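You operate a simulated robot arm through the tools that you are given. There is no shell and no other tool.

The job below is to be done with a simulated robot arm. You get a single attempt, and the scene is never put back.

Task
Change the short cross-bar in the panel for the one the panel drawing names.
Fine: park the arm and shut the orange clamp first; the short cross-bar goes in the grey tray.
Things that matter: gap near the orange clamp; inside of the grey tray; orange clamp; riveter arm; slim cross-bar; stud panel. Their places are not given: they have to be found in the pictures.

It is judged by the outcome, as a careful person would: the job done as asked, and still so three seconds after it is handed in. It fails if anything else is knocked over, pushed out of place, dropped, spilled or broken.

Robot
A 7-joint arm with a two-finger parallel gripper, fixed in place. Base frame: the origin is at the foot of the arm, x ahead of it, y to its left, z up; the work surface is at about z = 0.872. Readings come in m, rad, newtons and seconds.
Its first joint turns from -2.304 to 2.304 rad. Payload 3.91 kg.
The TCP is the grasp point between the finger pads, 0.03 m short of the fingertips. In the tool frame z runs along the fingers and y along their closing line. Largest opening 0.11 m; finger width 0.02, thickness 0.01; the body of the gripper, 0.048 by 0.112 m, starts 0.055 m behind the TCP.
Orientation is that of the tool frame in the base frame, as [roll, pitch, yaw] about the fixed x, y, z axes, in that order (R = Rz(yaw) Ry(pitch) Rx(roll)). With the fingers straight down and closing along the base's y, the tool's x points along the base's -x, its y along +y and its z along -z.

Tools
- The arm moves only by the tool arm_command. Its argument "motion" is a list of rows, each a list of 3 entries, a list of its own where there are three numbers: the shift along the tool's x, y, z in units of 50 mm (1.0 is 50 mm), then the turn, a rotation vector about the tool's x, y, z in units of 8 degrees (1.0 is 8 degrees), then the finger opening in m, from 0 to 0.11. In form: [[[dx, dy, dz], [rx, ry, rz], grip], ...]. A call has 1 to 20 rows; each row shifts and turns the commanded pose from where the row before left it, along the tool's axes as they then stand. A call with a number of a shift or a turn outside -1 to 1 is refused whole. A row lasts 0.2 s, in which the tool goes at most 0.05 m and 0.15 rad; a call with a longer step from one row to the next is refused whole, and so is a gripper value outside its range. A pose out of reach is approached as far as the arm can. The call stops where the force on the tool passes 90 N (or 10 N more than at its start, if that is more) or the arm is blocked; 0.2 s more then pass. Each finger travels about 0.108 m/s and halts on what it meets, pressing with about 38 N; the grip force reading is that of the motor and also rises with nothing between the fingers. The clock runs only during rows and for 0.2 s after the last one: add rows that do not move to give the fingers time. It gives the time, the measured TCP pose, the force on the tool (base axes), the opening and the grip force at its end, in the units of the frame above (readings bear some noise), with the torque about the TCP (base axes, N m) and any sound that the robot's microphone picked up.
- Cameras (640 x 400 px; columns grow to the right, rows downward): "scene" is fixed at [0.3994, 0.4999, 1.7193]; the picture's right is [0.50, -0.87, 0.00], its down [-0.83, -0.48, -0.27] and it looks along [0.23, 0.13, -0.96] (base axes); focal length 278 px, centre (320, 200). "wrist" rides on the gripper at [0.072, 0.017, -0.103] in the tool frame; the picture's right is [-0.23, 0.97, 0.00], its down [-0.76, -0.18, -0.62] and it looks along [-0.61, -0.14, 0.78] (tool axes); focal length 222 px, centre (320, 200).
- grab_frame(camera): a new picture of that camera. The clock stands still meanwhile.
- probe_pixels(camera, pixels): for up to 12 pixels [column, row] of the newest picture of that camera ("zoom" is the newest enlarged one), the place [x, y, z] in the base frame of the surface seen there, good to about 0.002 m. The clock stands still meanwhile.
- enlarge(camera, box): a new picture of the part [left, top, right, bottom] of that camera's present view, enlarged. The clock stands still meanwhile.
- close_job(): hands the job in; it is judged then, once.

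Open the gripper and draw the arm clear of the work before you hand the job in, unless the task says otherwise.

The tools are called after ">>>" as name(argument=value, ...) on one line, values as JSON. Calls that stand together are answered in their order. arm_command: Moves the arm, as the interface text tells. Its arguments: {"type":"object","properties":{"motion":{"type":"array"}},"required":["motion"]} The other tools are called the same way: grab_frame (camera) takes a picture; probe_pixels (camera, pixels) gives the place of the surface under pixels of a picture; enlarge (camera, box) takes an enlarged picture of a part of a camera's view; close_job () hands the job in.

At the start:

```text
t: 0.0
ee_pos: [0.3974, 0.4292, 1.249]
orientation: [3.14, 0.001, -3.141]
contact_force: [-0.9, 0.3, -0.5]
wrist_torque: [0.03, 0.02, 0.02]
width: 0.1101
finger_force: 0.0
```

scene: 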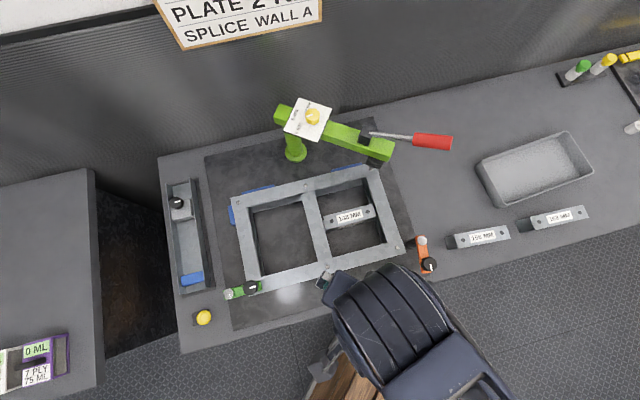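
wrist: 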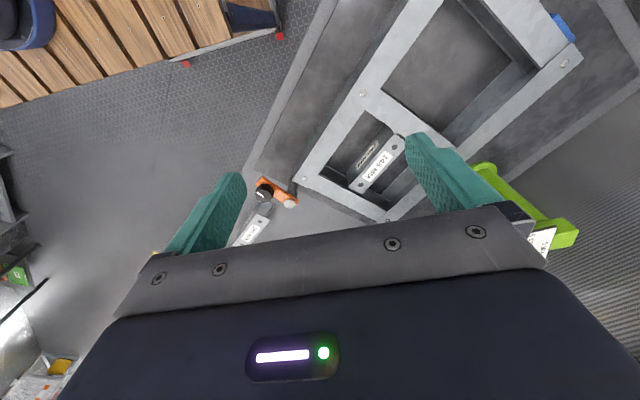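

The scene shows a stud panel frame around (320,225), a green riveter arm around (335,135), an orange clamp at (425,255), a grey tray at (535,168), and two spare bars at (480,237) and (555,218). I'll enlarge these areas to read the labels.

>>> enlarge(camera="scene", box=[220, 80, 460, 230])

>>> enlarge(camera="scene", box=[400, 190, 600, 310])

>>> enlarge(camera="scene", box=[150, 0, 340, 60])

>>> enlarge(camera="scene", box=[150, 160, 350, 340])

>>> enlarge(camera="scene", box=[300, 160, 450, 290])

```text
2.67 times, centred on (340, 155) of scene
```

zoom: 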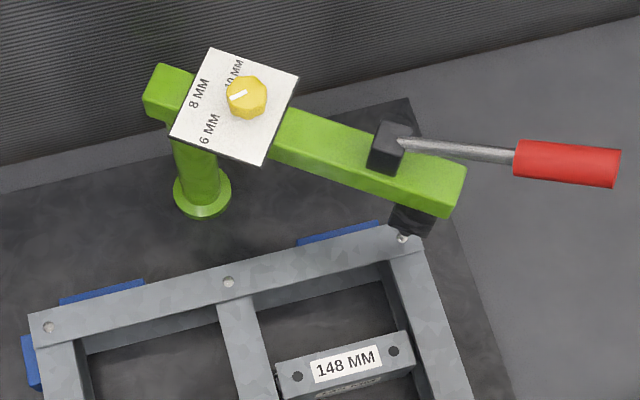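

```text
3.20 times, centred on (500, 250) of scene
```

zoom: 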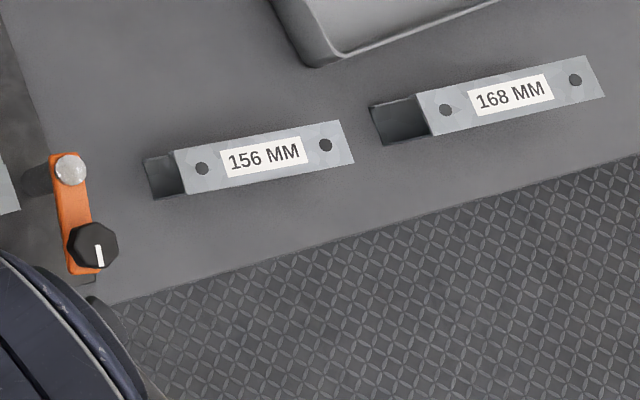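

```text
3.37 times, centred on (245, 30) of scene
```

zoom: 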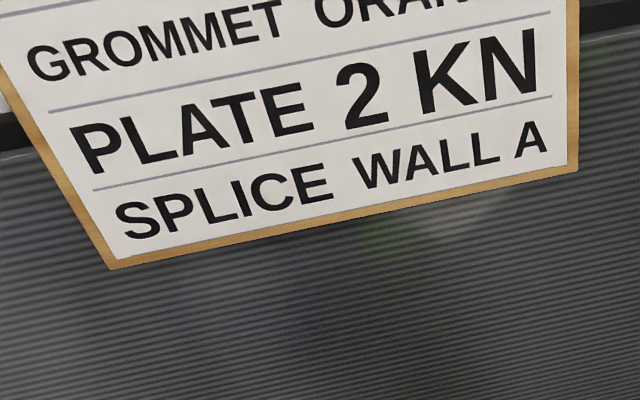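

```text
2.22 times, centred on (250, 250) of scene
```

zoom: 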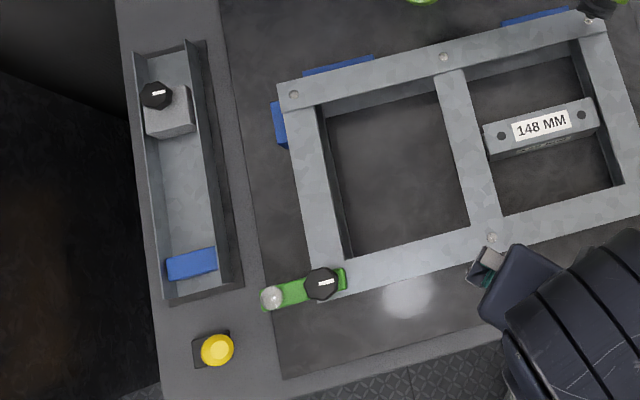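

```text
3.08 times, centred on (375, 225) of scene
```

zoom: 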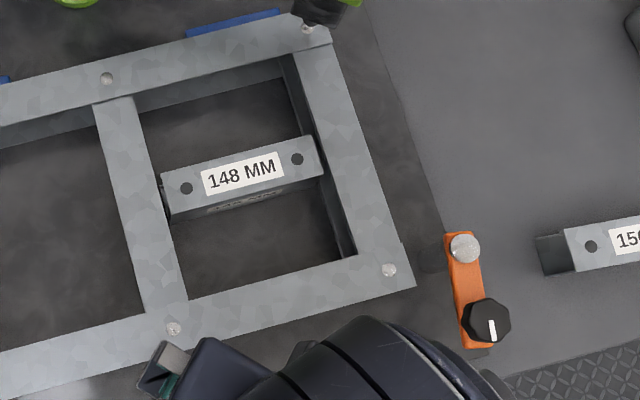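

The spare bars read 156 MM and 168 MM and the fitted bar 148 MM. The wall drawing is cut off at the top of the scene picture, so I'll probe positions now and work out how to look at it.

>>> grab_frame(camera="scene")

>>> probe_pixels(camera="scene", pixels=[[185, 47], [320, 20], [165, 10], [295, 152], [312, 117], [280, 110], [378, 153], [368, 133], [405, 136], [445, 142], [385, 160], [290, 140]])

>>> probe_pixels(camera="scene", pixels=[[236, 200], [375, 172], [398, 246], [247, 286], [305, 187], [329, 265], [325, 220], [372, 210], [421, 240], [429, 264], [230, 293], [252, 287]])

>>> probe_pixels(camera="scene", pixels=[[450, 241], [508, 233], [522, 224], [586, 212], [484, 236], [558, 217], [480, 165], [565, 133], [590, 175], [497, 203], [537, 168], [203, 317]])

```text
taken
```

scene: 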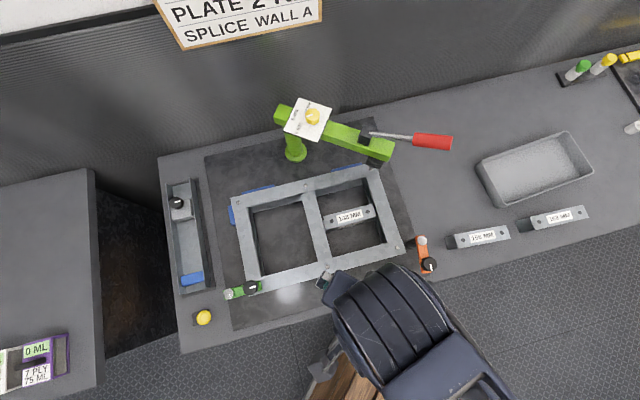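

```text
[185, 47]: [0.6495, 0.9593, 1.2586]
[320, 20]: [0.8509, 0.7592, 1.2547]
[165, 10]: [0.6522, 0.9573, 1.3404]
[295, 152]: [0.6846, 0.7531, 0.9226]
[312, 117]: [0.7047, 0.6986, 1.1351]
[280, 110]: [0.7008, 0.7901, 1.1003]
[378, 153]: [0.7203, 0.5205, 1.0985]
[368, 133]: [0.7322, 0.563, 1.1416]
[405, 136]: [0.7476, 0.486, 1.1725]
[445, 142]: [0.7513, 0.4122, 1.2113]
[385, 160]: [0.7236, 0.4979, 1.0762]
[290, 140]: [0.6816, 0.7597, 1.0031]
```

```text
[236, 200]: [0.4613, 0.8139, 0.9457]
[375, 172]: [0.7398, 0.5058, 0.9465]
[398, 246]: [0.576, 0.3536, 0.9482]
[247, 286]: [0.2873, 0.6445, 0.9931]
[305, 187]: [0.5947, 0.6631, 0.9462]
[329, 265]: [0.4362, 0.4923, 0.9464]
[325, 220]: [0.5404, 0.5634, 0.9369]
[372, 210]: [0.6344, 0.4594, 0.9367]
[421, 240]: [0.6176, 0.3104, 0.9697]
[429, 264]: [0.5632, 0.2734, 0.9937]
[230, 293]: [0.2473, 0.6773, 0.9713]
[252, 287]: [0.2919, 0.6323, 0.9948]
```

```text
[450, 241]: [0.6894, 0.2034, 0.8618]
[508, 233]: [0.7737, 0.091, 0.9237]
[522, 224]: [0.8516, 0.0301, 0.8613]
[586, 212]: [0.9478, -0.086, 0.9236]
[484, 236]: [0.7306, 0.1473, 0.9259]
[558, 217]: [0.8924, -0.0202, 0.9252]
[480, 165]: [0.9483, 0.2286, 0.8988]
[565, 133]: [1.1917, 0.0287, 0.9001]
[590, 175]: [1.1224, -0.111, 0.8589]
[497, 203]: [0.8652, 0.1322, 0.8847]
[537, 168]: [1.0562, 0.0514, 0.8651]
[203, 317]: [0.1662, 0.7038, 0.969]
```

The bench is turned about -48°, with the wall drawing around (0.75,0.86,1.3+). I turn the tool about 42° toward the wall and tilt it up so the wrist camera can read the drawing.

>>> arm_command(motion=[[[0, 0, -1], [0, 0, -1], 0.11], [[0, 0, -1], [0, 0, -1], 0.11], [[0, 0, 0], [0, 0, -1], 0.11], [[0, 0, 0], [0, 0, -1], 0.11], [[0, 0, 0], [0, 0, -1], 0.11], [[0, 0, 0], [0, -1, 0], 0.11], [[0, 0, 0], [0, -1, 0], 0.11], [[0, 0, 0], [0, -1, 0], 0.11], [[0, 0, 0], [0, -1, 0], 0.11], [[0, 0, 0], [0, 0, 0], 0.11]])

>>> grab_frame(camera="wrist")

>>> grab_frame(camera="scene")

```text
t: 2.2
ee_pos: [0.3971, 0.4285, 1.349]
orientation: [3.141, 0.559, -2.442]
contact_force: [0.2, 0.1, 0.0]
wrist_torque: [0.0, -0.01, -0.01]
width: 0.1098
finger_force: 0.0
```

```text
taken
```

wrist: 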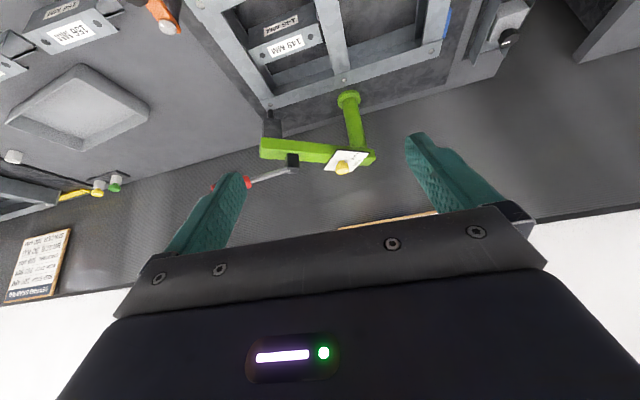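

```text
taken
```

scene: 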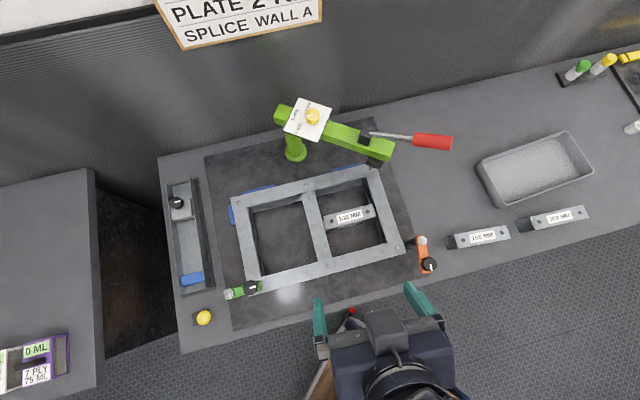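

The wrist camera sees the wall low in its picture with the gripper body in the way; another sheet is at (38,265). I enlarge that sheet, then tilt further.

>>> enlarge(camera="wrist", box=[0, 220, 100, 310])

>>> arm_command(motion=[[[0, 0, 0], [0, -1, 0], 0.11], [[0, 0, 0], [0, -1, 0], 0.11], [[0, 0, 0], [0, -1, 0], 0.11], [[0, 0, 0], [0, -1, 0], 0.11], [[0, 0, 0], [0, 0, 0], 0.11]])

>>> grab_frame(camera="wrist")

```text
4.44 times, centred on (50, 265) of wrist
```

zoom: 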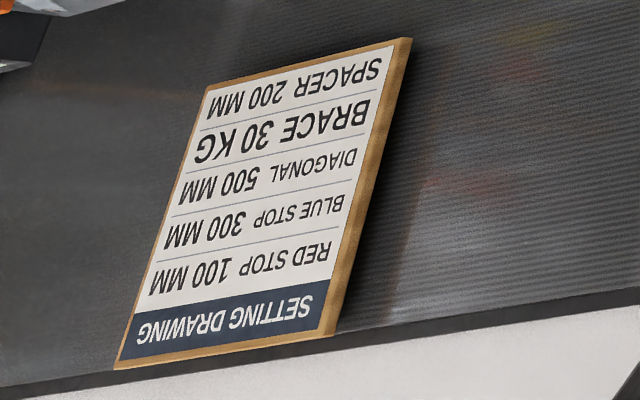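

```text
t: 3.4
ee_pos: [0.3983, 0.4286, 1.3471]
orientation: [-3.142, 1.116, -2.443]
contact_force: [0.2, 0.5, 0.1]
wrist_torque: [0.0, -0.02, 0.03]
width: 0.11
finger_force: 0.0
```

```text
taken
```

wrist: 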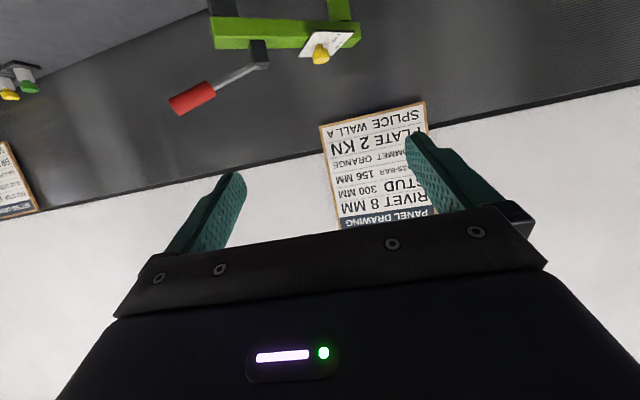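

The panel drawing is now visible at (380,165), upside down. I enlarge it to read it.

>>> enlarge(camera="wrist", box=[310, 95, 450, 235])

>>> enlarge(camera="wrist", box=[160, 0, 380, 130])

```text
2.86 times, centred on (380, 165) of wrist
```

zoom: 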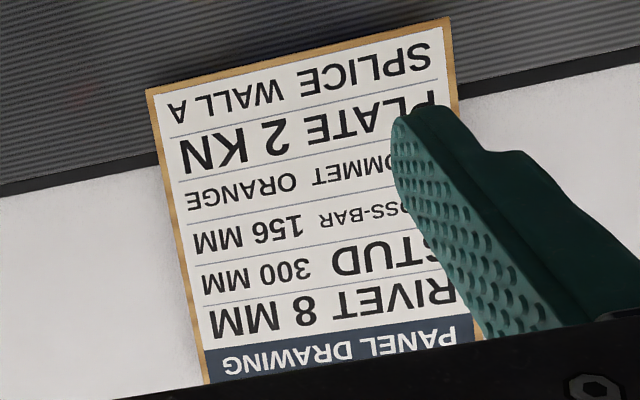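

```text
2.91 times, centred on (270, 65) of wrist
```

zoom: 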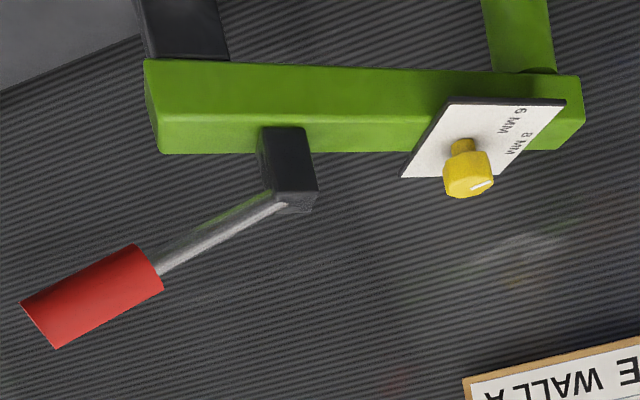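

The panel drawing reads CROSS-BAR 156 MM, so the 156 MM spare is the one to fit. Next I tilt back and lower to inspect the riveter head and the clamp from nearby.

>>> arm_command(motion=[[[0, 0, 0], [0, 1, 0], 0.11], [[0, 0, 0], [0, 1, 0], 0.11], [[0, 0, 0], [0, 1, 0], 0.11], [[0, 0, 0], [0, 1, 0], 0.11], [[0.53, 0, 0.85], [0, 0, 0], 0.11], [[0.53, 0, 0.85], [0, 0, 0], 0.11], [[0.53, 0, 0.85], [0, 0, 0], 0.11], [[0, 0, 0], [0, 0, 0], 0.11]])

>>> grab_frame(camera="wrist")

>>> enlarge(camera="wrist", box=[180, 0, 420, 200])

```text
t: 5.2
ee_pos: [0.396, 0.4276, 1.1962]
orientation: [3.141, 0.557, -2.442]
contact_force: [0.1, 0.0, 0.0]
wrist_torque: [0.02, 0.0, 0.0]
width: 0.11
finger_force: 0.0
```

```text
taken
```

wrist: 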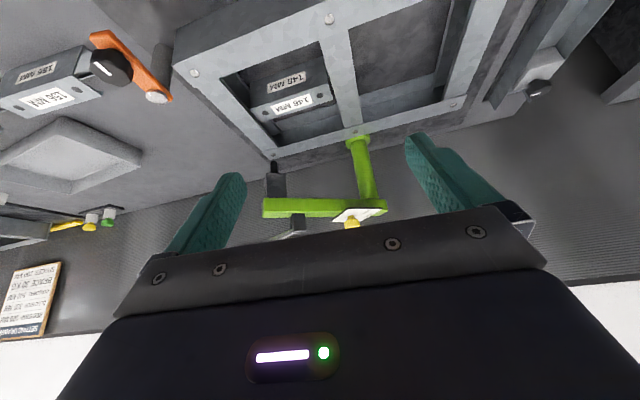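

```text
2.00 times, centred on (300, 100) of wrist
```

zoom: 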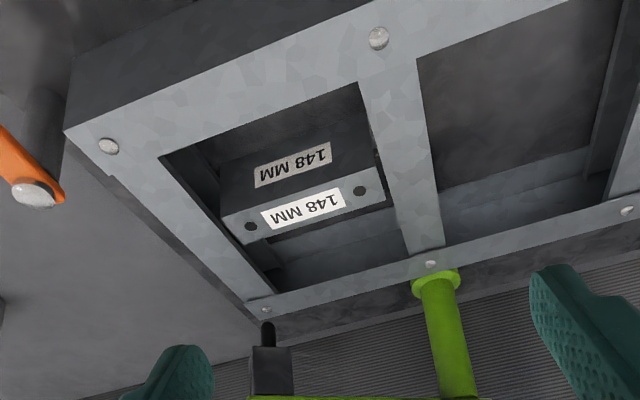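

The riveter head with its nose sits over the frame's far-right corner; the clamp is at (130,65). I enlarge the clamp in this view and the riveter and clamp in the scene view.

>>> enlarge(camera="wrist", box=[0, 0, 220, 140])

>>> enlarge(camera="scene", box=[380, 215, 460, 285])

>>> enlarge(camera="scene", box=[340, 110, 420, 190])

>>> enlarge(camera="wrist", box=[220, 120, 420, 240])

>>> enlarge(camera="scene", box=[210, 260, 280, 310])

```text
2.86 times, centred on (110, 70) of wrist
```

zoom: 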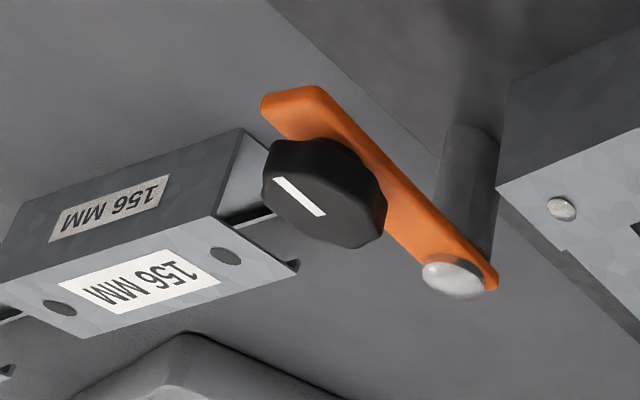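

```text
5.71 times, centred on (420, 250) of scene
```

zoom: 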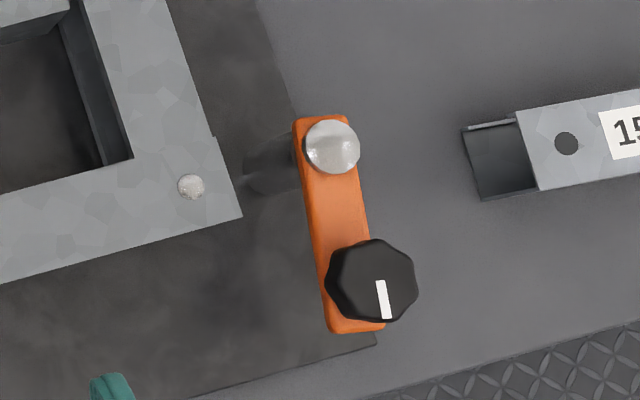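

```text
5.00 times, centred on (380, 150) of scene
```

zoom: 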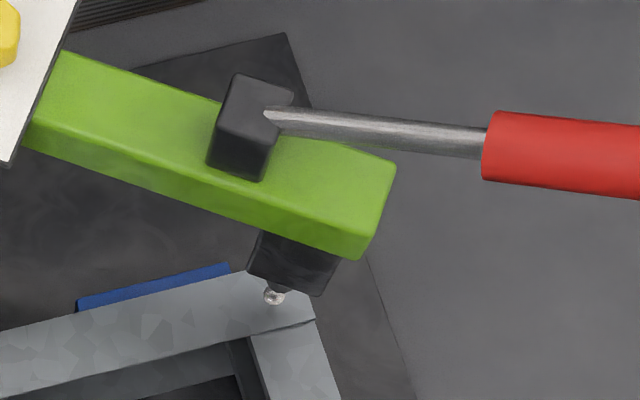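

```text
3.20 times, centred on (320, 180) of wrist
```

zoom: 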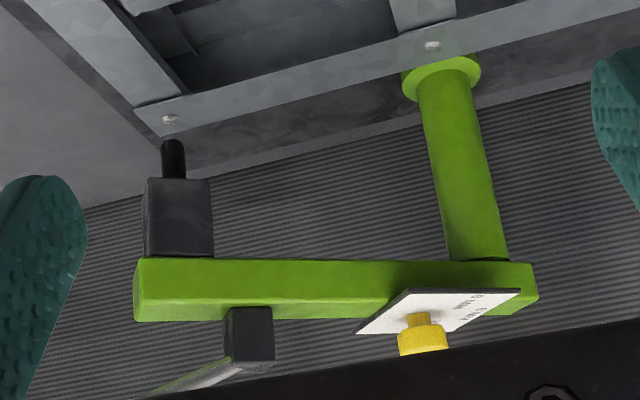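

```text
8.00 times, centred on (245, 285) of scene
```

zoom: 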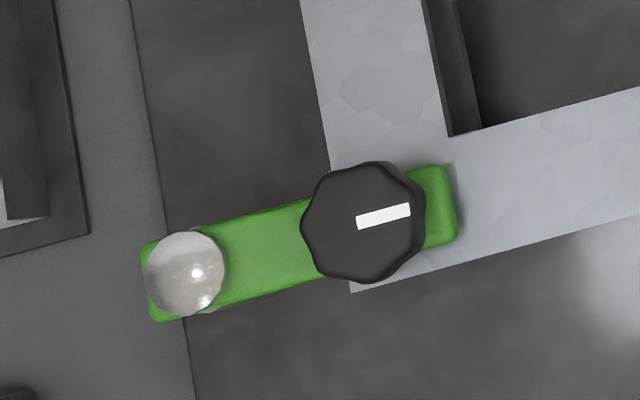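

The nose of the riveter is right above the corner rivet, and the orange clamp is swung open about its silver pivot (lines up with the green one when pointed left at the frame). I zoom onto the bay to measure the gap and bar.

>>> enlarge(camera="scene", box=[296, 165, 416, 265])

```text
4.00 times, centred on (356, 215) of scene
```

zoom: 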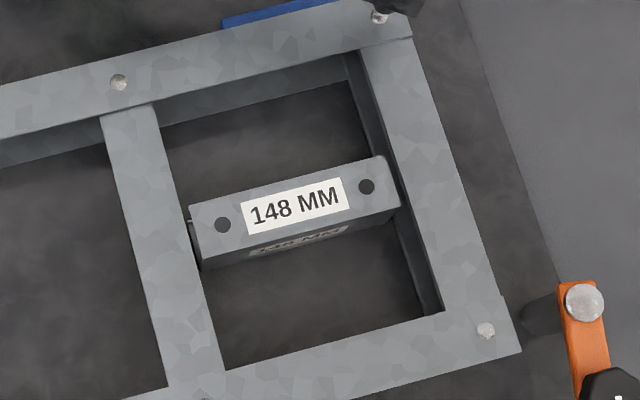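

Probing bay edges and bar corners in this zoom.

>>> probe_pixels(camera="zoom", pixels=[[150, 108], [220, 368], [184, 240], [345, 55], [440, 309], [398, 200], [192, 208], [202, 256], [384, 160], [398, 200], [205, 264], [102, 122]])

>>> probe_pixels(camera="zoom", pixels=[[230, 120], [300, 300], [340, 265], [300, 110], [515, 345], [405, 30], [375, 100], [425, 250], [290, 206], [290, 250], [380, 18], [487, 330]])

```text
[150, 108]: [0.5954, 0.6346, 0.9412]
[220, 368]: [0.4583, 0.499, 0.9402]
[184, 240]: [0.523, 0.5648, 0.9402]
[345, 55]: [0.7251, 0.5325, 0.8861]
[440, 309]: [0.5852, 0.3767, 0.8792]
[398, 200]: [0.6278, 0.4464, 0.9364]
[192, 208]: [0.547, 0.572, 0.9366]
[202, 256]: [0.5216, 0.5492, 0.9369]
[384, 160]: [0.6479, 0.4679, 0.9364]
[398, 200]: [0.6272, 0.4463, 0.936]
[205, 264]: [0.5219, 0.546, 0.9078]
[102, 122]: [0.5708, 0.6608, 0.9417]
```

```text
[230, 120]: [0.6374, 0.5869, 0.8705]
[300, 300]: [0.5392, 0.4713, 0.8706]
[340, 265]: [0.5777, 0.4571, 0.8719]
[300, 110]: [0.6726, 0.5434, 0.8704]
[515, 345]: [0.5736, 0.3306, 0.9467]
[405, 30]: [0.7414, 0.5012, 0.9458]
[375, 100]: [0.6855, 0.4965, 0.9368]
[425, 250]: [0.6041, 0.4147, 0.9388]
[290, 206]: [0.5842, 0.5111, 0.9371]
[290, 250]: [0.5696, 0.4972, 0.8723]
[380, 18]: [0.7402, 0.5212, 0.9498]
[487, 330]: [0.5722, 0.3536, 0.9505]
```

The bar is 34 mm wide, sits on the mat (z 0.872), and the bay is about 160 mm between studs, which fits 156. Now I zoom on the riveter arm and probe its faces to plan swinging it back toward the wall.

>>> enlarge(camera="scene", box=[270, 85, 460, 185])

>>> probe_pixels(camera="zoom", pixels=[[260, 195], [330, 222], [390, 245], [405, 225], [375, 258], [390, 180], [230, 150], [30, 110], [330, 150], [590, 200], [470, 180], [10, 70]])

```text
3.37 times, centred on (365, 135) of scene
```

zoom: 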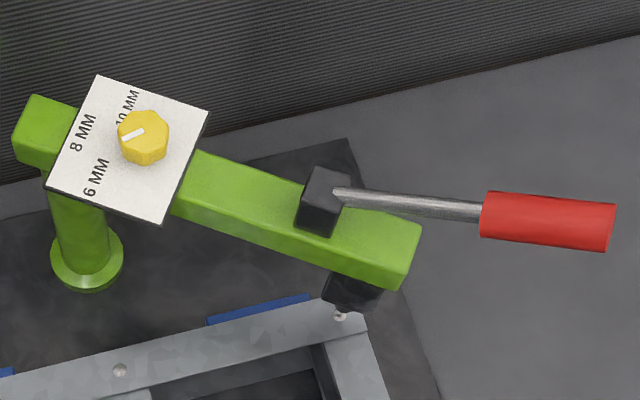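

```text
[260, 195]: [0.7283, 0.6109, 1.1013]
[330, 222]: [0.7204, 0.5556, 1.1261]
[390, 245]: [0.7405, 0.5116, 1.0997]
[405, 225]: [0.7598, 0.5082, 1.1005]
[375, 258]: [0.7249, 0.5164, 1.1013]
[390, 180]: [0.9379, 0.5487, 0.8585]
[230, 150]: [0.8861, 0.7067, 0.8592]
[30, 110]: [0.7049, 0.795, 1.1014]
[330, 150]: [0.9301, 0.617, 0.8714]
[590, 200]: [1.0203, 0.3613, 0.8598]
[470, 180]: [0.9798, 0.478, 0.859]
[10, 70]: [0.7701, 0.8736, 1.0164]
```

Probing more points on the front face, tip and head of the arm.

>>> probe_pixels(camera="zoom", pixels=[[360, 272], [300, 253], [240, 230], [395, 280], [410, 250], [345, 290], [365, 298], [350, 305], [418, 226], [200, 155], [180, 205], [385, 272]])

>>> probe_pixels(camera="zoom", pixels=[[500, 215], [600, 225], [420, 203], [345, 195], [130, 150], [160, 220], [95, 80], [205, 112], [55, 185], [85, 255], [75, 200], [340, 315]])

```text
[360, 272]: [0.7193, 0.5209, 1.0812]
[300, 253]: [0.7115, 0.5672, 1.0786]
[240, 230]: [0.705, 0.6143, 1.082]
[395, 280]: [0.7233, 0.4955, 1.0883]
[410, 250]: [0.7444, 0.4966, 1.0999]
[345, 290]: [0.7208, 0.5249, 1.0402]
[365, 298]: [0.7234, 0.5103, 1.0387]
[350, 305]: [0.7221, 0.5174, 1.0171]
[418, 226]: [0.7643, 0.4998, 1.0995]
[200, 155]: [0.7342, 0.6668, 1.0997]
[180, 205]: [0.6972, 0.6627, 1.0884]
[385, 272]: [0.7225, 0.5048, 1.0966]
```

```text
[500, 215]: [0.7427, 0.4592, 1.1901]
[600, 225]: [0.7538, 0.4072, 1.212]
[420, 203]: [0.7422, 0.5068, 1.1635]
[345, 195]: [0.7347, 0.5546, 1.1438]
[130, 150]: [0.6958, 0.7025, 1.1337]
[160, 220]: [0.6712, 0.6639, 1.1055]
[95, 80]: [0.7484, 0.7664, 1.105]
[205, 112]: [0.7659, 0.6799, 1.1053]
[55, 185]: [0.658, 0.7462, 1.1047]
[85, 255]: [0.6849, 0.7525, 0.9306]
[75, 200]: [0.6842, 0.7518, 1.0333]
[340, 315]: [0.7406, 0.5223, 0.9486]
```

The arm is a bar 42 mm wide, z 1.05–1.10, pivoted on the post near (0.705,0.757), with its front face along x≈0.72 near y≈0.54. I close the fingers, turn to face about 20° azimuth (staying tilted 32°), and go to a standoff in front of the arm.

>>> arm_command(motion=[[[0, 0, 0], [0.442, 0, 0.707], 0.0], [[0, 0, 0], [0.442, 0, 0.707], 0.0], [[0, 0, 0], [0.442, 0, 0.707], 0.0], [[-0.726, -0.026, 0.454], [0, 0, 0], 0.0], [[-0.726, -0.026, 0.454], [0, 0, 0], 0.0], [[-0.726, -0.026, 0.454], [0, 0, 0], 0.0], [[-0.726, -0.026, 0.454], [0, 0, 0], 0.0], [[-0.726, -0.026, 0.454], [0, 0, 0], 0.0], [[-0.726, -0.026, 0.454], [0, 0, 0], 0.0], [[0, 0, 0], [0, 0, 0], 0.0]])

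>>> grab_frame(camera="scene")

```text
t: 7.4
ee_pos: [0.6417, 0.5083, 1.1969]
orientation: [-3.141, 0.559, -2.793]
contact_force: [0.5, -0.3, 0.2]
wrist_torque: [0.0, 0.02, 0.05]
width: 0.0002
finger_force: 37.3
```

```text
taken
```

scene: 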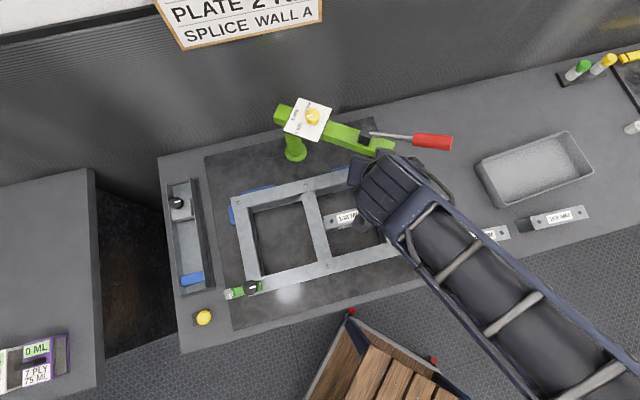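

At the standoff (0.642,0.508,1.197), clear of the lever. Now I lower to z≈1.095 and advance 3.5 cm, just short of contact.

>>> arm_command(motion=[[[0.357, 0, 0.571], [0, 0, 0], 0.0], [[0.357, 0, 0.571], [0, 0, 0], 0.0], [[0.357, 0, 0.571], [0, 0, 0], 0.0], [[-0.3, 0, 0.188], [0, 0, 0], 0.0], [[-0.3, 0, 0.188], [0, 0, 0], 0.0], [[0, 0, 0], [0, 0, 0], 0.0]])

>>> grab_frame(camera="wrist")

>>> grab_frame(camera="scene")

```text
t: 8.8
ee_pos: [0.6737, 0.5209, 1.0963]
orientation: [-3.141, 0.559, -2.793]
contact_force: [0.0, -0.4, 0.9]
wrist_torque: [0.0, 0.0, -0.01]
width: 0.0001
finger_force: 37.7
```

```text
taken
```

wrist: 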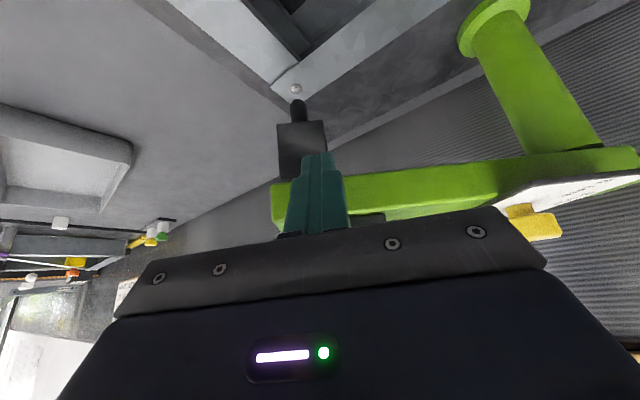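

```text
taken
```

scene: 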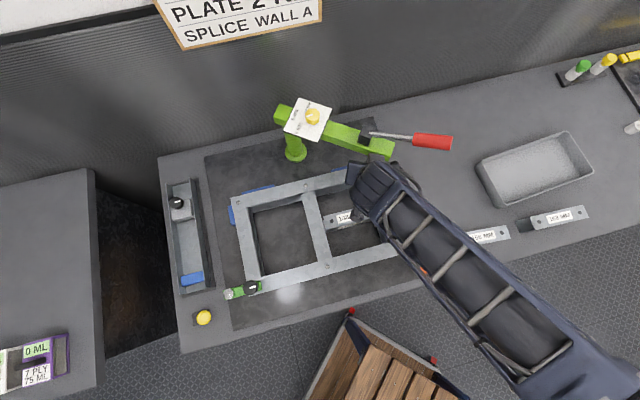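

The fingertips are about 2 cm in front of the arm's front face near its tip, clear of the lever. I push the arm back along its arc in small steps.

>>> arm_command(motion=[[[-0.275, -0.044, 0.172], [0, 0, 0], 0.0], [[-0.275, -0.044, 0.172], [0, 0, 0], 0.0], [[-0.275, -0.044, 0.172], [0, 0, 0], 0.0], [[-0.275, -0.044, 0.172], [0, 0, 0], 0.0], [[0, 0, 0], [0, 0, 0], 0.0]])

>>> grab_frame(camera="scene")

>>> grab_frame(camera="wrist")

```text
t: 10.0
ee_pos: [0.7388, 0.5356, 1.0972]
orientation: [3.14, 0.557, -2.792]
contact_force: [-1.2, -0.4, 0.3]
wrist_torque: [0.03, 0.03, -0.01]
width: 0.0
finger_force: 37.8
```

```text
taken
```

scene: 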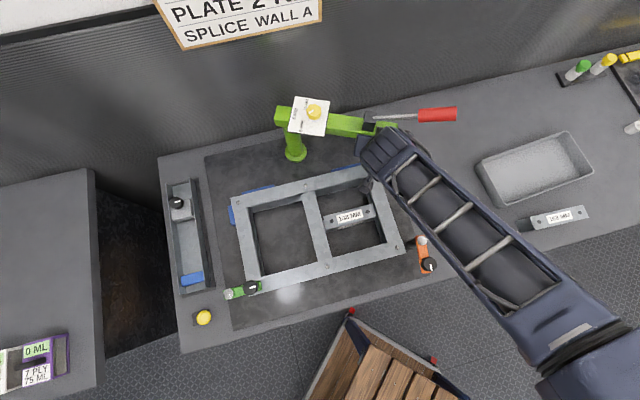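

```text
taken
```

wrist: 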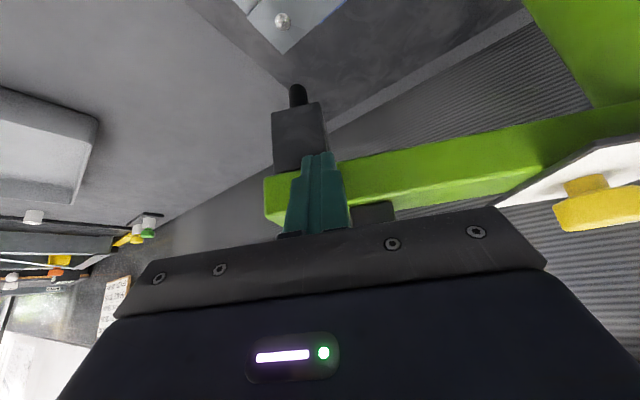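

The arm swings freely (about 1 N) and has turned some 11°. I continue pushing along the arc.

>>> arm_command(motion=[[[-0.21, 0, 0.131], [0, 0, 0], 0.0], [[-0.21, 0, 0.131], [0, 0, 0], 0.0], [[-0.21, 0, 0.131], [0, 0, 0], 0.0], [[-0.215, 0.043, 0.135], [0, 0, 0], 0.0], [[-0.215, 0.043, 0.135], [0, 0, 0], 0.0], [[-0.215, 0.043, 0.135], [0, 0, 0], 0.0], [[0, 0, 0], [0, 0, 0], 0.0]])

>>> grab_frame(camera="scene")

>>> grab_frame(camera="wrist")

```text
t: 11.6
ee_pos: [0.8079, 0.5662, 1.0971]
orientation: [3.14, 0.56, -2.793]
contact_force: [0.0, -0.3, 0.8]
wrist_torque: [0.0, 0.01, -0.01]
width: 0.0001
finger_force: 37.9
```

```text
taken
```

scene: 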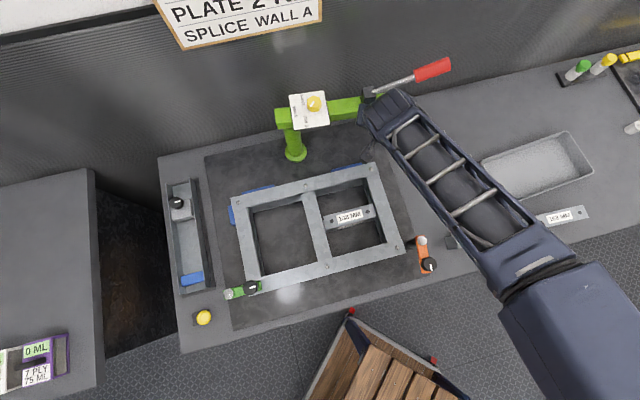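

```text
taken
```

wrist: 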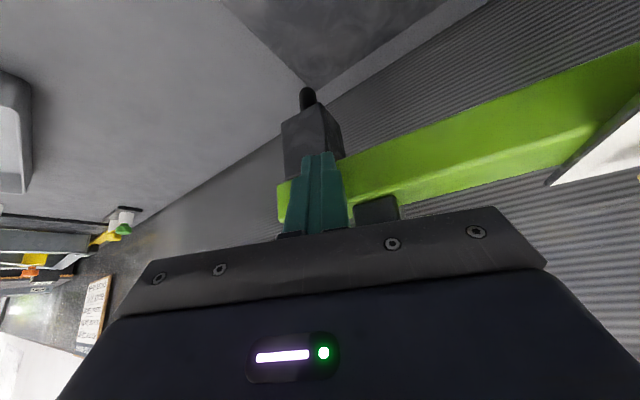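

The head is off the panel now; I keep going until the arm lies roughly parallel to the wall, watching the force.

>>> arm_command(motion=[[[-0.165, 0.065, 0.103], [0, 0, 0], 0.0], [[-0.165, 0.065, 0.103], [0, 0, 0], 0.0], [[-0.165, 0.065, 0.103], [0, 0, 0], 0.0], [[0, 0, 0], [0, 0, 0], 0.0]])

>>> enlarge(camera="scene", box=[260, 40, 480, 180])

>>> probe_pixels(camera="zoom", pixels=[[60, 210], [220, 190], [290, 160], [330, 130], [500, 70], [450, 90], [60, 190], [240, 205], [300, 190], [180, 215]])

```text
t: 12.6
ee_pos: [0.8316, 0.5864, 1.0981]
orientation: [-3.141, 0.558, -2.793]
contact_force: [0.1, 0.5, 0.2]
wrist_torque: [0.02, 0.01, -0.02]
width: 0.0001
finger_force: 37.9
```

```text
2.86 times, centred on (370, 110) of scene
```

zoom: 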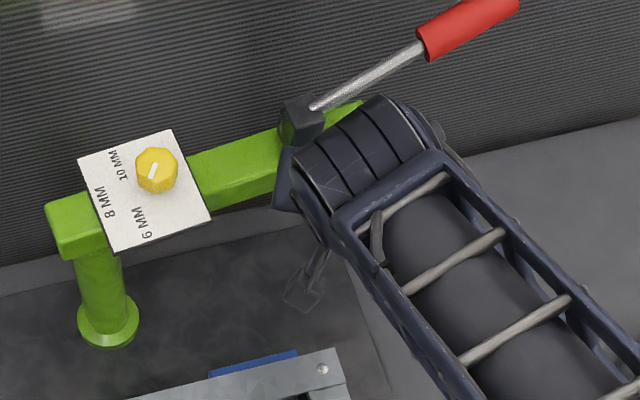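

```text
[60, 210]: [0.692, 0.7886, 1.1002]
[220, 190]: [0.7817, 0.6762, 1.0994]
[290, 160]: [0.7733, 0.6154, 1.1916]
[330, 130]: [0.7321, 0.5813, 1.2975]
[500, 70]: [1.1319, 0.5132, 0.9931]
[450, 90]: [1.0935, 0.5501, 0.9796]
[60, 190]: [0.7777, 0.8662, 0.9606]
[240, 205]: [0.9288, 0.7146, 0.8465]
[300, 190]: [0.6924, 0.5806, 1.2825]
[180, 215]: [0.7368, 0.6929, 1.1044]
```

Forces remain near zero. I retreat a few centimetres to measure where the arm rests.

>>> arm_command(motion=[[[0.5, 0, -0.31], [0, 0, 0], 0.0], [[0.5, 0, -0.31], [0, 0, 0], 0.0], [[0.5, 0, -0.31], [0, 0, 0], 0.0], [[0.5, 0, -0.31], [0, 0, 0], 0.0], [[0.5, 0, -0.31], [0, 0, 0], 0.0], [[0, 0, 0], [0, 0, 0], 0.0]])

>>> enlarge(camera="scene", box=[260, 40, 480, 180])

>>> grab_frame(camera="wrist")

```text
t: 14.0
ee_pos: [0.6947, 0.5346, 1.0973]
orientation: [3.14, 0.559, -2.793]
contact_force: [-0.2, 0.5, -0.4]
wrist_torque: [0.03, 0.0, 0.02]
width: 0.0001
finger_force: 37.4
```

```text
2.86 times, centred on (370, 110) of scene
```

zoom: 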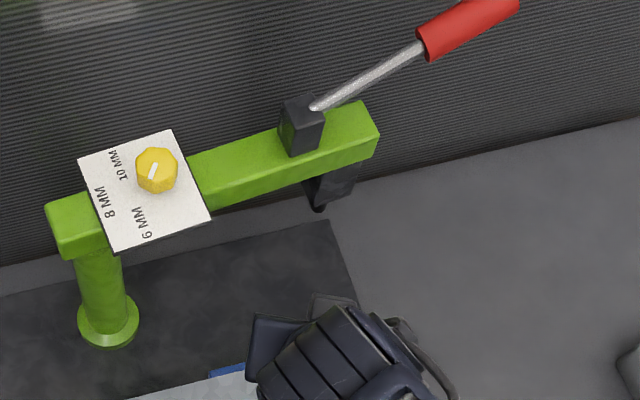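

```text
taken
```

wrist: 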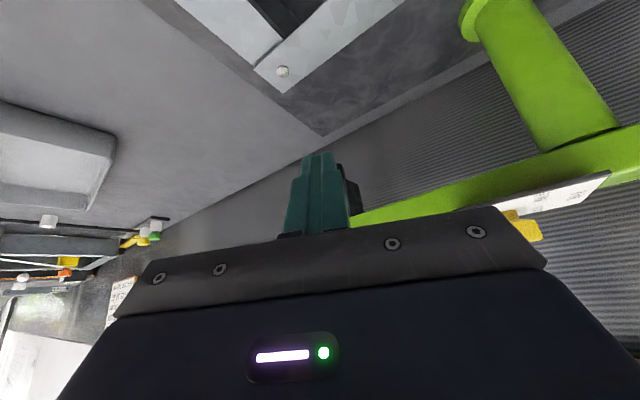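

>>> probe_pixels(camera="zoom", pixels=[[60, 250], [374, 148], [360, 105], [372, 130], [240, 190], [310, 165], [330, 190], [318, 205], [490, 15], [400, 65]])

```text
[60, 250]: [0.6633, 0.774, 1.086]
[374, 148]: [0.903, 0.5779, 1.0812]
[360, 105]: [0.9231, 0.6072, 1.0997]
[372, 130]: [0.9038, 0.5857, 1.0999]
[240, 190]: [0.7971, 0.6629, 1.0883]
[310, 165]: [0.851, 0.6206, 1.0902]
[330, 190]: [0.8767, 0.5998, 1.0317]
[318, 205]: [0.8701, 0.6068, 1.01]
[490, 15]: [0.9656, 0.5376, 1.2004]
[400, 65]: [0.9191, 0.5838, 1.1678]
```

The arm front face now runs at about -39°, i.e. slightly beyond parallel with the wall and fully off the panel. I gently push a few more degrees to check for a park stop, facing the wall squarely first.

>>> arm_command(motion=[[[0, 0, 0], [-0.414, 0, -0.662], 0.0], [[0, 0, 0], [-0.414, 0, -0.662], 0.0], [[0, 0, 0], [-0.414, 0, -0.662], 0.0], [[0, 0, 0], [-0.414, 0, -0.662], 0.0], [[-0.577, -0.107, 0.361], [0, 0, 0], 0.0], [[-0.577, -0.107, 0.361], [0, 0, 0], 0.0], [[-0.577, -0.107, 0.361], [0, 0, 0], 0.0], [[-0.45, -0.085, 0.28], [0, 0, 0], 0.0], [[0, 0, 0], [0, 0, 0], 0.0]])

>>> arm_command(motion=[[[-0.106, 0, 0.066], [0, 0, 0], 0.0], [[-0.106, 0, 0.066], [0, 0, 0], 0.0], [[-0.106, 0, 0.066], [0, 0, 0], 0.0], [[0, 0, 0], [0, 0, 0], 0.0]])

>>> grab_frame(camera="scene")

```text
t: 16.0
ee_pos: [0.7978, 0.6121, 1.0966]
orientation: [3.141, 0.556, -2.355]
contact_force: [-0.2, -0.3, 0.8]
wrist_torque: [0.0, 0.0, 0.0]
width: 0.0
finger_force: 37.6
```

```text
t: 17.2
ee_pos: [0.8095, 0.6246, 1.0965]
orientation: [-3.138, 0.549, -2.355]
contact_force: [-30.2, -33.7, 16.1]
wrist_torque: [-0.34, 0.4, 0.1]
width: 0.0001
finger_force: 37.2
stopped in row 4: the force on the tool passed its limit at 92 N (the readings are from after the stop); the commanded pose is now the measured one
```

```text
taken
```

scene: 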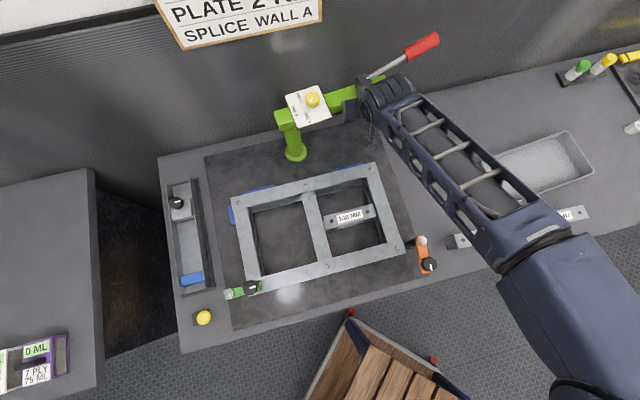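

The arm reached a firm stop, so it's parked. I back off and raise.

>>> arm_command(motion=[[[0.3, 0, -0.19], [0, 0, 0], 0.0], [[0.6, 0, -0.37], [0, 0, 0], 0.0], [[0.6, 0, -0.37], [0, 0, 0], 0.0], [[0.6, 0, -0.37], [0, 0, 0], 0.0], [[0.6, 0, -0.37], [0, 0, 0], 0.0], [[0.6, 0, -0.37], [0, 0, 0], 0.0], [[-0.4, 0, -0.64], [0, 0, 0], 0.0], [[-0.4, 0, -0.64], [0, 0, 0], 0.0], [[0, 0, 0], [0, 0, 0], 0.0]])

>>> enlarge(camera="scene", box=[260, 20, 480, 180])

```text
t: 19.2
ee_pos: [0.6736, 0.4875, 1.1705]
orientation: [-3.141, 0.55, -2.354]
contact_force: [0.1, -0.3, -0.1]
wrist_torque: [0.01, 0.01, 0.0]
width: 0.0
finger_force: 38.0
```

```text
2.50 times, centred on (370, 100) of scene
```

zoom: 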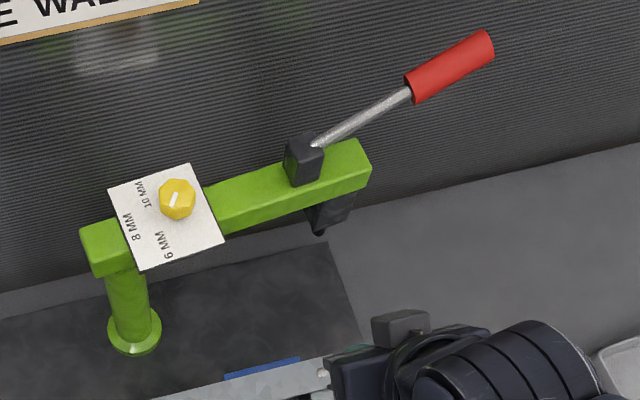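

The riveter is parked clear. Next I zoom on the orange clamp to refine its geometry before pushing it shut.

>>> arm_command(motion=[[[0, 0, 0], [0, 0.985, 0], 0.0], [[0, 0, 0], [0, 0.985, 0], 0.0], [[0, 0, 0], [0, 0.985, 0], 0.0], [[0, 0, 0], [0, 0.985, 0], 0.0], [[0, 0, 0], [0, 0, 0], 0.0]])

>>> enlarge(camera="scene", box=[390, 225, 450, 285])

>>> grab_frame(camera="wrist")

```text
t: 20.4
ee_pos: [0.6741, 0.4885, 1.1704]
orientation: [-3.139, -0.003, -2.356]
contact_force: [-0.3, 0.4, 0.2]
wrist_torque: [-0.02, 0.02, -0.01]
width: 0.0
finger_force: 37.4
```

```text
6.67 times, centred on (420, 255) of scene
```

zoom: 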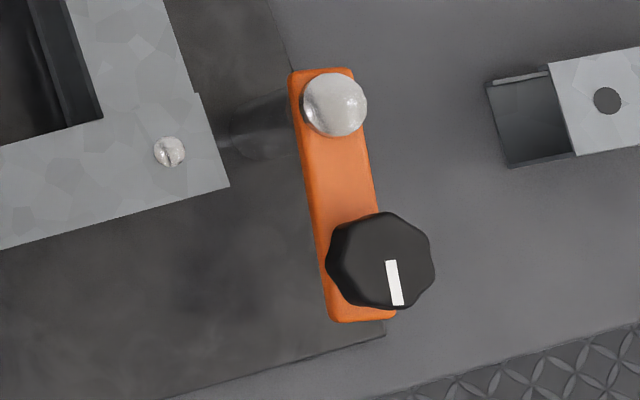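

```text
taken
```

wrist: 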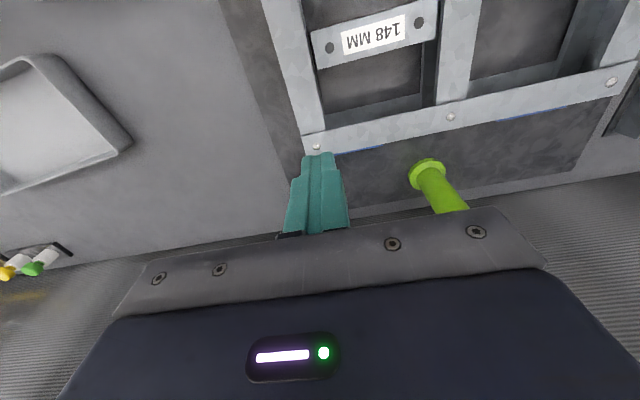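

>>> probe_pixels(camera="zoom", pixels=[[334, 105], [380, 262], [335, 262], [428, 262], [385, 218], [395, 300], [340, 175], [310, 175], [372, 180], [340, 316], [170, 152], [300, 76]])

```text
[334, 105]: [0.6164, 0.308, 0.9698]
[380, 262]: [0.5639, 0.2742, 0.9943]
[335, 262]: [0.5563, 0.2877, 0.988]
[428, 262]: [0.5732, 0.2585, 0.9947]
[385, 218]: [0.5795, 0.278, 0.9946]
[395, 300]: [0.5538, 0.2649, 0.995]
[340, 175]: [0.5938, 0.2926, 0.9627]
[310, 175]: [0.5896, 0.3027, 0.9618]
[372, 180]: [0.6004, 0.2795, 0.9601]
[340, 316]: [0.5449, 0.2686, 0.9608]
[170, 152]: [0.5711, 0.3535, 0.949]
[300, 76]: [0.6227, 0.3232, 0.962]
```

Clamp pivot is (0.616,0.308), knob centre (0.5645,0.2745) with top z 0.994. I move closed fingers above the free side of the knob, then lower beside it.

>>> arm_command(motion=[[[0.79, -0.446, 0], [0, 0, 0], 0.0], [[0.79, -0.446, 0], [0, 0, 0], 0.0], [[0.79, -0.446, 0], [0, 0, 0], 0.0], [[0.79, -0.446, 0], [0, 0, 0], 0.0], [[0.79, -0.446, 0], [0, 0, 0], 0.0], [[0.79, -0.446, 0], [0, 0, 0], 0.0], [[0, 0, 0.9], [0, 0, 0], 0.0], [[0, 0, 0.9], [0, 0, 0], 0.0], [[0, 0, 0], [0, 0, 0], 0.0]])

>>> grab_frame(camera="wrist")

>>> grab_frame(camera="scene")

```text
t: 22.4
ee_pos: [0.6007, 0.2271, 1.0793]
orientation: [-3.141, 0.001, -2.356]
contact_force: [0.9, 0.8, 0.7]
wrist_torque: [0.01, 0.01, -0.03]
width: 0.0
finger_force: 38.0
```

```text
taken
```

wrist: 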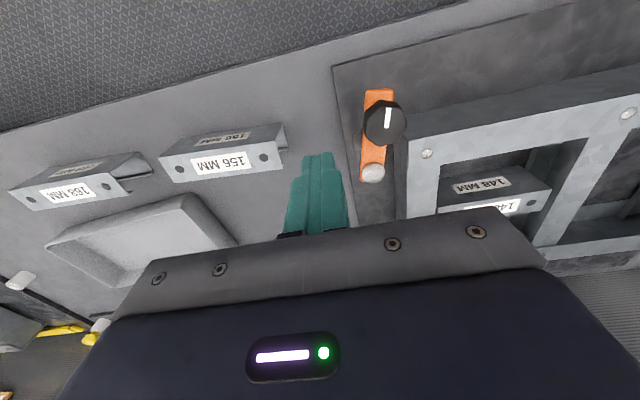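

```text
taken
```

scene: 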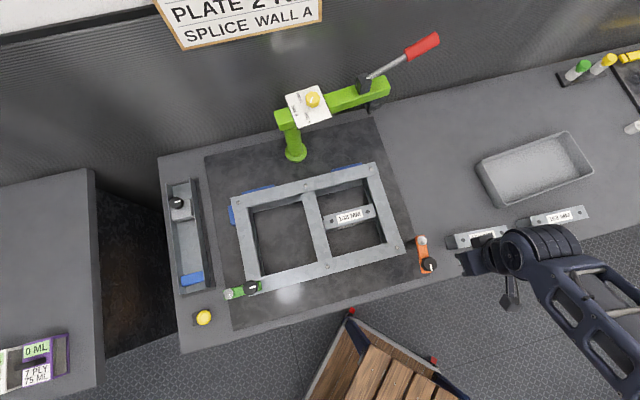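

Positioned at U=0.264 beside the knob (about 4 cm clear). I lower to z≈0.988 and push the knob along its arc, in two stages.

>>> arm_command(motion=[[[0, 0, 0.913], [0, 0, 0], 0.0], [[0, 0, 0.913], [0, 0, 0], 0.0], [[0, 0.353, 0], [0, 0, 0], 0.0], [[0, 0.353, 0], [0, 0, 0], 0.0], [[0, 0.353, 0], [0, 0, 0], 0.0], [[-0.065, 0.228, 0], [0, 0, 0], 0.0], [[-0.065, 0.228, 0], [0, 0, 0], 0.0], [[0, 0, 0], [0, 0, 0], 0.0]])

>>> grab_frame(camera="wrist")

>>> enlarge(camera="scene", box=[380, 215, 480, 295])

```text
t: 24.2
ee_pos: [0.552, 0.2832, 0.9884]
orientation: [3.141, 0.0, -2.356]
contact_force: [-0.8, -0.8, -0.2]
wrist_torque: [0.01, 0.0, 0.03]
width: 0.0
finger_force: 38.0
```

```text
taken
```

wrist: 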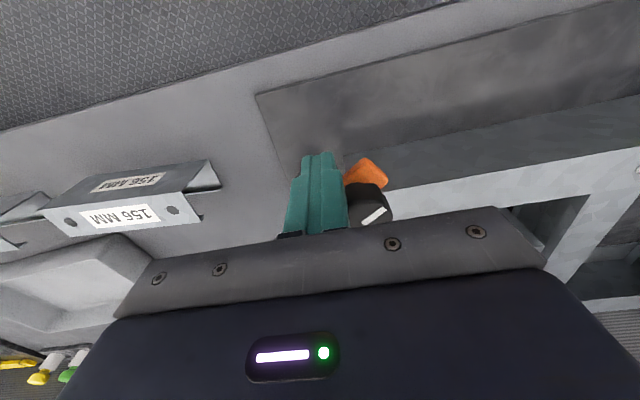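

```text
5.00 times, centred on (430, 255) of scene
```

zoom: 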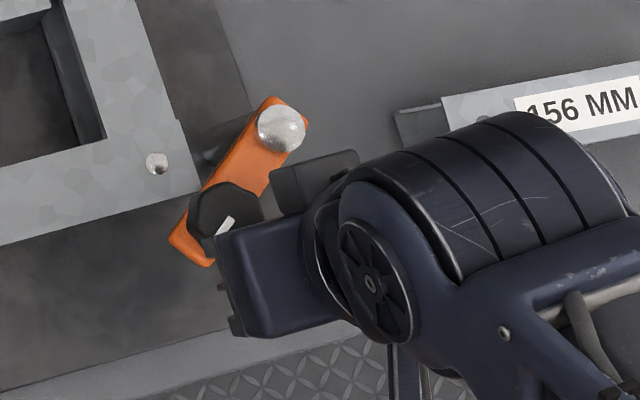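

The clamp arm is swinging freely toward the frame. I continue along the arc to the closed orientation.

>>> arm_command(motion=[[[-0.138, 0.192, 0], [0, 0, 0], 0.0], [[-0.138, 0.192, 0], [0, 0, 0], 0.0], [[-0.195, 0.133, 0], [0, 0, 0], 0.0], [[-0.195, 0.133, 0], [0, 0, 0], 0.0], [[0, 0, 0], [0, 0, 0], 0.0]])

>>> enlarge(camera="scene", box=[360, 215, 460, 295])

```text
t: 25.4
ee_pos: [0.5533, 0.3295, 0.989]
orientation: [-3.14, 0.001, -2.355]
contact_force: [0.6, 0.0, 0.1]
wrist_torque: [-0.01, 0.01, 0.0]
width: 0.0
finger_force: 37.8
```

```text
5.00 times, centred on (410, 255) of scene
```

zoom: 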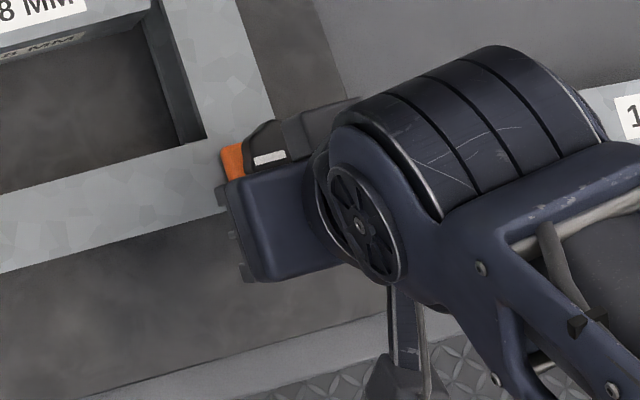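

The knob is now over the frame corner. I back off 5 cm toward the front and raise to check the angle.

>>> arm_command(motion=[[[0.8, 0, 0], [0, 0, 0], 0.0], [[0.4, 0, -0.5], [0, 0, 0], 0.0], [[0, 0, -1], [0, 0, 0], 0.0], [[0, -1, -0.0], [0, 0, 0], 0.0], [[0, -1, -0.0], [0, 0, 0], 0.0], [[0, -1, 0], [0, 0, 0], 0.0], [[0, 0, 0], [0, 0, 0], 0.0]])

>>> enlarge(camera="scene", box=[360, 215, 460, 295])

>>> probe_pixels(camera="zoom", pixels=[[305, 122], [270, 150], [235, 160]])

```text
t: 27.0
ee_pos: [0.6162, 0.1815, 1.0642]
orientation: [-3.14, 0.001, -2.357]
contact_force: [-0.2, -0.3, 0.3]
wrist_torque: [0.02, 0.0, 0.01]
width: 0.0
finger_force: 37.5
```

```text
5.00 times, centred on (410, 255) of scene
```

zoom: 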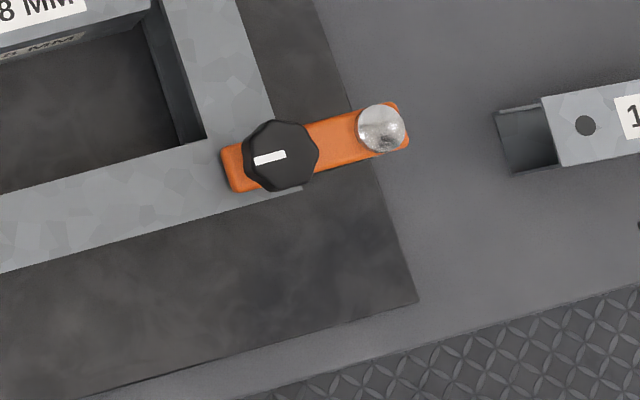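

```text
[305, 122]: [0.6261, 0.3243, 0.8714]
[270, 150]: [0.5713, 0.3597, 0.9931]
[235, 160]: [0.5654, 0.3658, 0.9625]
```

Checking the clamp's angle precisely with probes.

>>> probe_pixels(camera="zoom", pixels=[[381, 128], [281, 157], [250, 185], [229, 150], [235, 190], [340, 120], [345, 162], [395, 103], [406, 142], [225, 155]])

```text
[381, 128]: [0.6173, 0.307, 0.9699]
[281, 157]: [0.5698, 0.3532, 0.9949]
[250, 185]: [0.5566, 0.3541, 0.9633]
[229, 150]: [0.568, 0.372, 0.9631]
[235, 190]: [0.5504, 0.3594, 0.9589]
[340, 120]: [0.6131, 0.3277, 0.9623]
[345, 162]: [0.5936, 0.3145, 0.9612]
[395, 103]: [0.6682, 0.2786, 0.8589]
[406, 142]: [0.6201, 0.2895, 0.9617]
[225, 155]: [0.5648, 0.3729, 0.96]
```

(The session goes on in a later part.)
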